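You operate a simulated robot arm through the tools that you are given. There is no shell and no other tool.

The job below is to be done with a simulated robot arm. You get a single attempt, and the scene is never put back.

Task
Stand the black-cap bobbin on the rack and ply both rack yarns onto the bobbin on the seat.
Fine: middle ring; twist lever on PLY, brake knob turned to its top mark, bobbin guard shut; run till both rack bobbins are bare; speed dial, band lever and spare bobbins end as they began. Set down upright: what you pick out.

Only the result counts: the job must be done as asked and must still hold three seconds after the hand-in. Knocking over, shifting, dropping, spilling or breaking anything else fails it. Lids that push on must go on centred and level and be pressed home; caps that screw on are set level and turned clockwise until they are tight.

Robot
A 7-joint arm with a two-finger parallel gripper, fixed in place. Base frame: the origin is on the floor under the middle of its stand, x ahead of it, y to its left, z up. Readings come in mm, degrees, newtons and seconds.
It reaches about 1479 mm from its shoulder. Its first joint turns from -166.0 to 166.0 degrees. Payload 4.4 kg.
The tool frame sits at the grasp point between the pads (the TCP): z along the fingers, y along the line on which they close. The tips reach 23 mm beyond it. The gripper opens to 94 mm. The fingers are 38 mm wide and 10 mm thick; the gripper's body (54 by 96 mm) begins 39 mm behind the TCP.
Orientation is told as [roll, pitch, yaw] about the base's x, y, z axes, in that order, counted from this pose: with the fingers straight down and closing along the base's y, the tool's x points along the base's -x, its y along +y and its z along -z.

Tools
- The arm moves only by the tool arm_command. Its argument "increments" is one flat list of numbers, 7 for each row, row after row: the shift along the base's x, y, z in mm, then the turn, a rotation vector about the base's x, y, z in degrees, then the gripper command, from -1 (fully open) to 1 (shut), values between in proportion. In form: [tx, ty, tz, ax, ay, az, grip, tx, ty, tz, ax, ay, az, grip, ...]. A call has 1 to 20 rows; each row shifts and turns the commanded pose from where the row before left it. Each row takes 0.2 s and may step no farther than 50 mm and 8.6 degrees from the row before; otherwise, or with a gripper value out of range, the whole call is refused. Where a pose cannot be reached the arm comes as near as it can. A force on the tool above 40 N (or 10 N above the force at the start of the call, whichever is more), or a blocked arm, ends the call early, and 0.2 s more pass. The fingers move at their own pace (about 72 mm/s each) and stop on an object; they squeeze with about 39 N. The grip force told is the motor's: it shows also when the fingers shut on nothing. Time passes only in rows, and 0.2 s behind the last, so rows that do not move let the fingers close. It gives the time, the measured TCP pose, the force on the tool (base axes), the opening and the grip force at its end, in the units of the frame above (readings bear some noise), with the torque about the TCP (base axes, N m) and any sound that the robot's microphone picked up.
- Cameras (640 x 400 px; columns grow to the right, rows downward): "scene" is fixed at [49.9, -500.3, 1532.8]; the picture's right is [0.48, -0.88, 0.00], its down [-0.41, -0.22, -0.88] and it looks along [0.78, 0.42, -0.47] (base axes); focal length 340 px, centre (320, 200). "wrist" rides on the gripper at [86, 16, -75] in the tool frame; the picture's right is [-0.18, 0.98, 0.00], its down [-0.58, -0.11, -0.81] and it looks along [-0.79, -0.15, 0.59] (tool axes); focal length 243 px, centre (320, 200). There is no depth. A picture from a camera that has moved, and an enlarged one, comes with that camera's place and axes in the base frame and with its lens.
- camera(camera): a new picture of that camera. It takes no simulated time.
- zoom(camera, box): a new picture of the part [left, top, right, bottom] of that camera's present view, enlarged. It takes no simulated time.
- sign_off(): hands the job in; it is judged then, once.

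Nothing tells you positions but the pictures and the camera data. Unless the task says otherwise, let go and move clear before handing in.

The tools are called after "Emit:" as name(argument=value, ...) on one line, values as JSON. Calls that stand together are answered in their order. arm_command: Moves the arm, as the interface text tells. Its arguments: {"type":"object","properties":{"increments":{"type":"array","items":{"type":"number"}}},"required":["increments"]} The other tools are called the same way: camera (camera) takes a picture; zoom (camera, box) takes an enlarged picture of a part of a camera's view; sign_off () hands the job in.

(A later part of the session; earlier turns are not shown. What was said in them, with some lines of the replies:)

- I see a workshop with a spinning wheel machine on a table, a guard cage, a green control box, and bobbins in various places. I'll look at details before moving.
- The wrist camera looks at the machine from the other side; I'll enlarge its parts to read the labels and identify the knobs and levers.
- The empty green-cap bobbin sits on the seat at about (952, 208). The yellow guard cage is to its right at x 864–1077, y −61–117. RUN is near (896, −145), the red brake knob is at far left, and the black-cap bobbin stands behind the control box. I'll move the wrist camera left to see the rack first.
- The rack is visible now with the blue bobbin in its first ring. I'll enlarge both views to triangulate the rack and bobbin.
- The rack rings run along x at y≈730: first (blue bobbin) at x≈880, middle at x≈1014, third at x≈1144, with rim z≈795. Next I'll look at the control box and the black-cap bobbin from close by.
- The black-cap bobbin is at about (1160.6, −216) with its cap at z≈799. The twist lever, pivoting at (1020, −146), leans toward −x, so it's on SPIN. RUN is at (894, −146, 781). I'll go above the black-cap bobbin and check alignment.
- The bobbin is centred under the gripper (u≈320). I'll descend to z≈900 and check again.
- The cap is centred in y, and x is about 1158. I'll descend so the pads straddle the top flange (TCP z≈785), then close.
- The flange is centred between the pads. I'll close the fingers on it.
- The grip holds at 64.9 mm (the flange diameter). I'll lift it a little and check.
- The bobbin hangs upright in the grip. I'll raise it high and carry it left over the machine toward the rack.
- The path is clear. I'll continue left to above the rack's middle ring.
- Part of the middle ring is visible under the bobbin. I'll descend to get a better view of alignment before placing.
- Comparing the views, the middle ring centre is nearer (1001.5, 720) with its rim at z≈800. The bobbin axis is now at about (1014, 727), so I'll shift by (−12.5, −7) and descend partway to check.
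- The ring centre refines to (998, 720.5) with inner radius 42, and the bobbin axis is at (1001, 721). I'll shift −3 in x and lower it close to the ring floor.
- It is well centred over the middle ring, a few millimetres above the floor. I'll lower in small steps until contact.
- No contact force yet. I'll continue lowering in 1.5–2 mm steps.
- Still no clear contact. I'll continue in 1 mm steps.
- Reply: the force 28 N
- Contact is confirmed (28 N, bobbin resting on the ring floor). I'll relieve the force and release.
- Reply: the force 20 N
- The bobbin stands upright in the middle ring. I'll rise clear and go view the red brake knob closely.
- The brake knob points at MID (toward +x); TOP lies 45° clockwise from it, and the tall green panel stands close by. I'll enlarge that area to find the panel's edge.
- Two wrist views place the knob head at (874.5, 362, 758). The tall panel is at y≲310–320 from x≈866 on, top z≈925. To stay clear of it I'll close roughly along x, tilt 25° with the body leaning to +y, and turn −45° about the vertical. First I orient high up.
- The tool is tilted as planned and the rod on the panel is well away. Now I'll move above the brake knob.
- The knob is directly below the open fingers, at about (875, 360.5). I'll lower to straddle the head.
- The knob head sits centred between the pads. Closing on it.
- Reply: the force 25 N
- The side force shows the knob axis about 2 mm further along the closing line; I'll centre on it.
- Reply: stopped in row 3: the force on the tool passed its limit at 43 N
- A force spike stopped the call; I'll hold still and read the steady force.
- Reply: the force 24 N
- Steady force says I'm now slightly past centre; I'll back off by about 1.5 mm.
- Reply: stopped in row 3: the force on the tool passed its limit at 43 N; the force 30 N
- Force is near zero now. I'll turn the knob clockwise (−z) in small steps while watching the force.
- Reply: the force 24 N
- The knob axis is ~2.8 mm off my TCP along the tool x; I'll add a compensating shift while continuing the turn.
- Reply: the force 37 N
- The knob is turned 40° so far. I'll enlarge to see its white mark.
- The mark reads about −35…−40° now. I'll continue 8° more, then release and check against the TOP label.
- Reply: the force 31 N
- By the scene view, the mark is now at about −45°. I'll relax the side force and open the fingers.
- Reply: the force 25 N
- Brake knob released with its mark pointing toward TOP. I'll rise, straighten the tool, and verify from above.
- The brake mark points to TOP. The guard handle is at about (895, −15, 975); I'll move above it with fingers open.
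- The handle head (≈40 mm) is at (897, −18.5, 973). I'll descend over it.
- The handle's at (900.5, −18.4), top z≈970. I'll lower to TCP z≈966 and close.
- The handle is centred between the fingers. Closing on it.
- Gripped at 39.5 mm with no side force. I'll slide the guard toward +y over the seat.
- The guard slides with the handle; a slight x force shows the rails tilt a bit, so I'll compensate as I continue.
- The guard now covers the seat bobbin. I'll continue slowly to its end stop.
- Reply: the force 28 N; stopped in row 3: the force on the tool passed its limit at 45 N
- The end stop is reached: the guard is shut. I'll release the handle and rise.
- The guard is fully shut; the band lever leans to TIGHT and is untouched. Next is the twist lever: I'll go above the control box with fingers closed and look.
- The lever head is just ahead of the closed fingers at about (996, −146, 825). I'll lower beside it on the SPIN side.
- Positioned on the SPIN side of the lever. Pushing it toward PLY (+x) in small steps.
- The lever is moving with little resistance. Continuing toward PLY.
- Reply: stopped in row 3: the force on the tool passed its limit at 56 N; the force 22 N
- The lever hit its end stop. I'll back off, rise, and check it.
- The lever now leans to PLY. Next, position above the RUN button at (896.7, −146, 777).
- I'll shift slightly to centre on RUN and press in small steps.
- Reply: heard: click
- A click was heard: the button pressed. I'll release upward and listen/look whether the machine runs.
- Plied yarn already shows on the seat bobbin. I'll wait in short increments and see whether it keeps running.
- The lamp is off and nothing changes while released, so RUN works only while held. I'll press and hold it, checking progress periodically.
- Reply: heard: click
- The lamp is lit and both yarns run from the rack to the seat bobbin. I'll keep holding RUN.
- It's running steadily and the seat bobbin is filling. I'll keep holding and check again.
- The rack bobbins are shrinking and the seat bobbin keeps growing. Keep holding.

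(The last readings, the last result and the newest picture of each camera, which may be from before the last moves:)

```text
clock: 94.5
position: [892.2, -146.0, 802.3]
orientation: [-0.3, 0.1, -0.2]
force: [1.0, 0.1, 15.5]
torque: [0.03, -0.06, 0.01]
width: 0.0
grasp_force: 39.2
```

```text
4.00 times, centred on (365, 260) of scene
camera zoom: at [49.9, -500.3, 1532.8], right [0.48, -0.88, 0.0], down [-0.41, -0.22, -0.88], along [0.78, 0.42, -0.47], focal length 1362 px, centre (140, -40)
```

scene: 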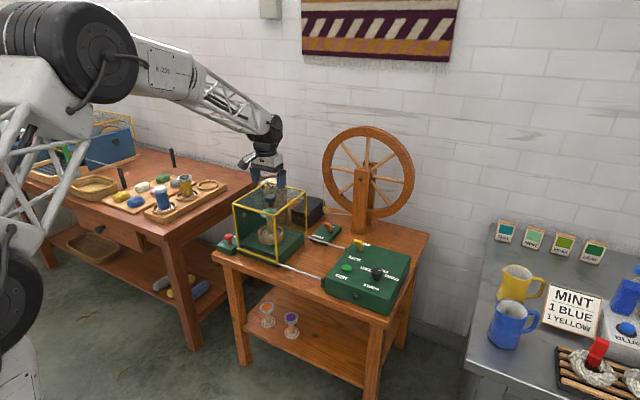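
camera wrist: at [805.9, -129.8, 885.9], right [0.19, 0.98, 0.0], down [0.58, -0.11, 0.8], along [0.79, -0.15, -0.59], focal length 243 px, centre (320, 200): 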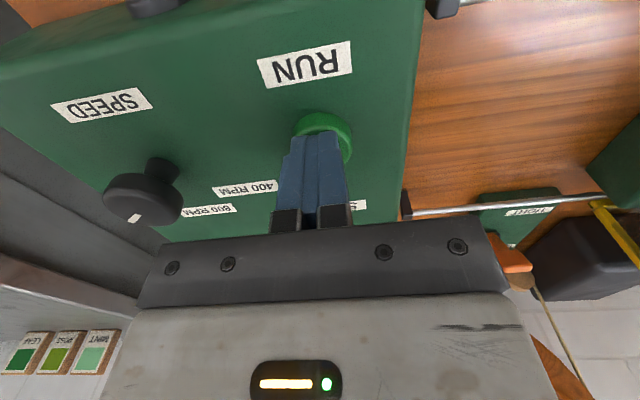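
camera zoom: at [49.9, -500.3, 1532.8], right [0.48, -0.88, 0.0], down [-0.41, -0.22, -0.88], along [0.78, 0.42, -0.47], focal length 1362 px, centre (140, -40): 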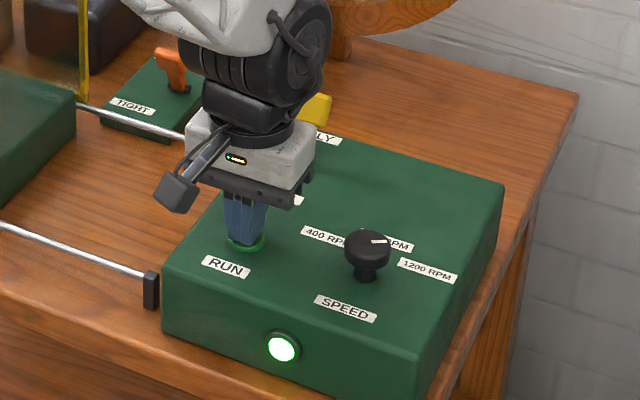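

Both rack bobbins are bare. I'll release RUN and rise clear.

Emit:
arm_command(increments=[0, 0, 8, 0, 0, 0, 1, 0, 0, 20, 0, 0, 0, 1, 0, 0, 35, 0, 0, 0, 1, 0, 0, 40, 0, 0, 0, 1, 0, 0, 40, 0, 0, 0, 1, -10, 0, 40, 0, 0, 0, 1, -15, 0, 40, 0, 0, 0, 1, -40, 0, 10, 0, 0, 0, 1, -40, 0, 0, 0, 0, 0, 1, -40, 0, 0, 0, 0, 0, 1, -40, 0, 0, 0, 0, 0, 1])

Emit:
camera(camera="scene")

Emit:
camera(camera="wrist")

```text
clock: 96.9
position: [708.4, -145.8, 1034.3]
orientation: [0.0, 0.2, -0.1]
force: [-0.2, -0.7, -0.5]
torque: [-0.02, -0.02, -0.02]
width: 0.1
grasp_force: 39.2
```

```text
taken
```

scene: 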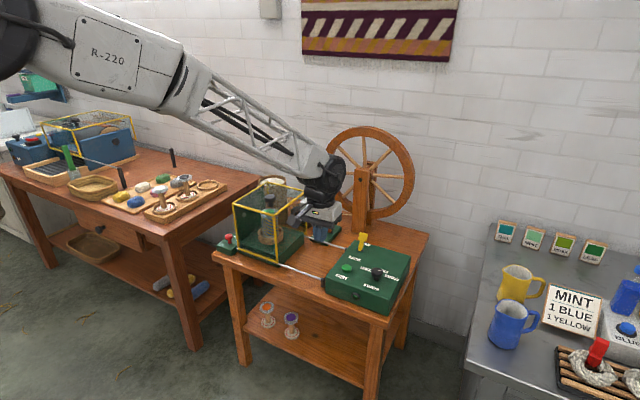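

```text
taken
camera wrist: at [620.9, -130.1, 1110.1], right [0.19, 0.98, 0.0], down [0.58, -0.11, 0.8], along [0.79, -0.15, -0.59], focal length 243 px, centre (320, 200)
```

wrist: 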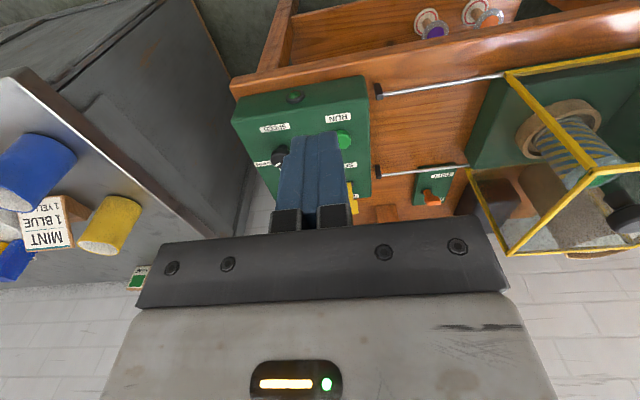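

Emit:
zoom(camera="scene", box=[140, 165, 240, 230])

Emit:
zoom(camera="scene", box=[210, 170, 310, 270])

Emit:
zoom(camera="scene", box=[330, 220, 420, 310])

Emit:
zoom(camera="scene", box=[230, 280, 330, 360])

Emit:
zoom(camera="scene", box=[215, 225, 250, 255])

```text
6.15 times, centred on (190, 198) of scene
camera zoom: at [49.9, -500.3, 1532.8], right [0.48, -0.88, 0.0], down [-0.41, -0.22, -0.88], along [0.78, 0.42, -0.47], focal length 2095 px, centre (1120, 215)
```

zoom: 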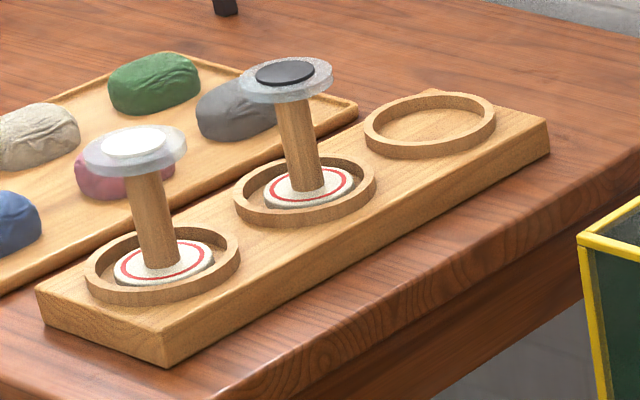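

```text
4.00 times, centred on (260, 220) of scene
camera zoom: at [49.9, -500.3, 1532.8], right [0.48, -0.88, 0.0], down [-0.41, -0.22, -0.88], along [0.78, 0.42, -0.47], focal length 1362 px, centre (560, 120)
```

zoom: 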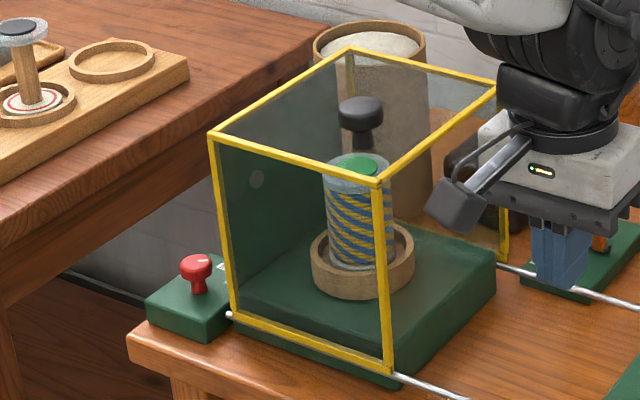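

```text
4.44 times, centred on (375, 265) of scene
camera zoom: at [49.9, -500.3, 1532.8], right [0.48, -0.88, 0.0], down [-0.41, -0.22, -0.88], along [0.78, 0.42, -0.47], focal length 1513 px, centre (76, -89)
```

zoom: 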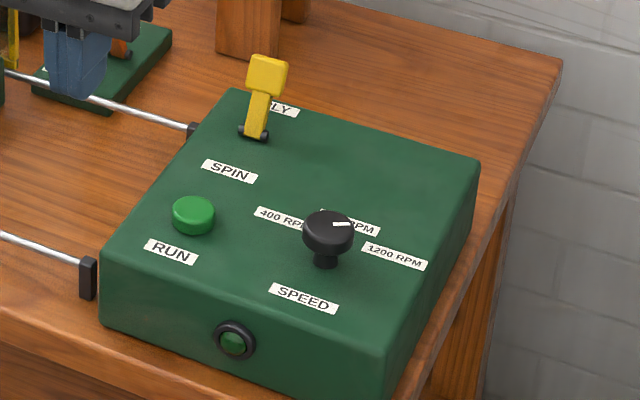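

```text
5.00 times, centred on (280, 320) of scene
camera zoom: at [49.9, -500.3, 1532.8], right [0.48, -0.88, 0.0], down [-0.41, -0.22, -0.88], along [0.78, 0.42, -0.47], focal length 1702 px, centre (520, -400)
```

zoom: 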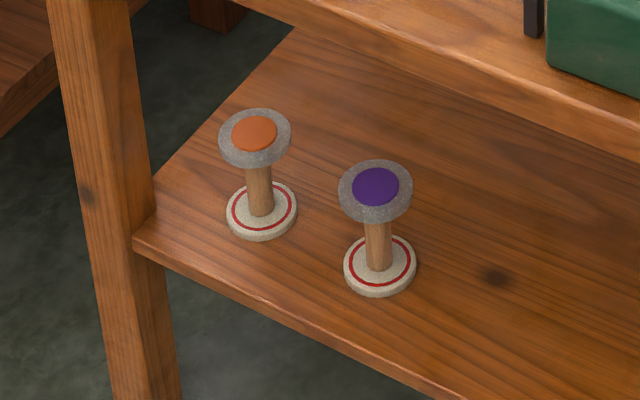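

```text
13.33 times, centred on (232, 240) of scene
camera zoom: at [49.9, -500.3, 1532.8], right [0.48, -0.88, 0.0], down [-0.41, -0.22, -0.88], along [0.78, 0.42, -0.47], focal length 4540 px, centre (1487, -333)
```

zoom: 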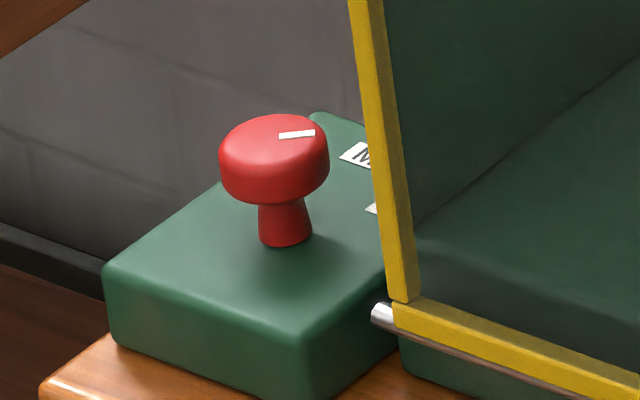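

Everything checks out in the pictures:
- **Rack:** both bobbins are bare, and the black-cap one stands upright in the middle ring.
- **Seat:** the bobbin is full of plied yarn, with the guard shut.
- **Controls:** the twist lever is on PLY and the brake mark is at TOP; the lamp is off.
- **Untouched:** speed dial, band lever and spare bobbins.

The arm is clear, so I'm handing in.

Emit:
sign_off()

```text
The job is handed in.
```

The job is handed in. The black-cap bobbin stands upright in the rack's middle ring, and both rack yarns are plied onto the seat bobbin. I ran it until both rack bobbins were bare.

- **Settings:** the twist lever is on PLY and the bobbin guard is shut against its stop. The brake knob points at its TOP mark; I judged that by eye from the pictures, to within a few degrees.
- **Left as they were:** I did not touch the speed dial, the band lever or the spare bobbins.
- **RUN button:** it only works while held. My first press ran the machine for about a second before I let go, so the plying was done in two runs.
- **At hand-in:** the lamp was off, and the arm was clear of everything and holding nothing.
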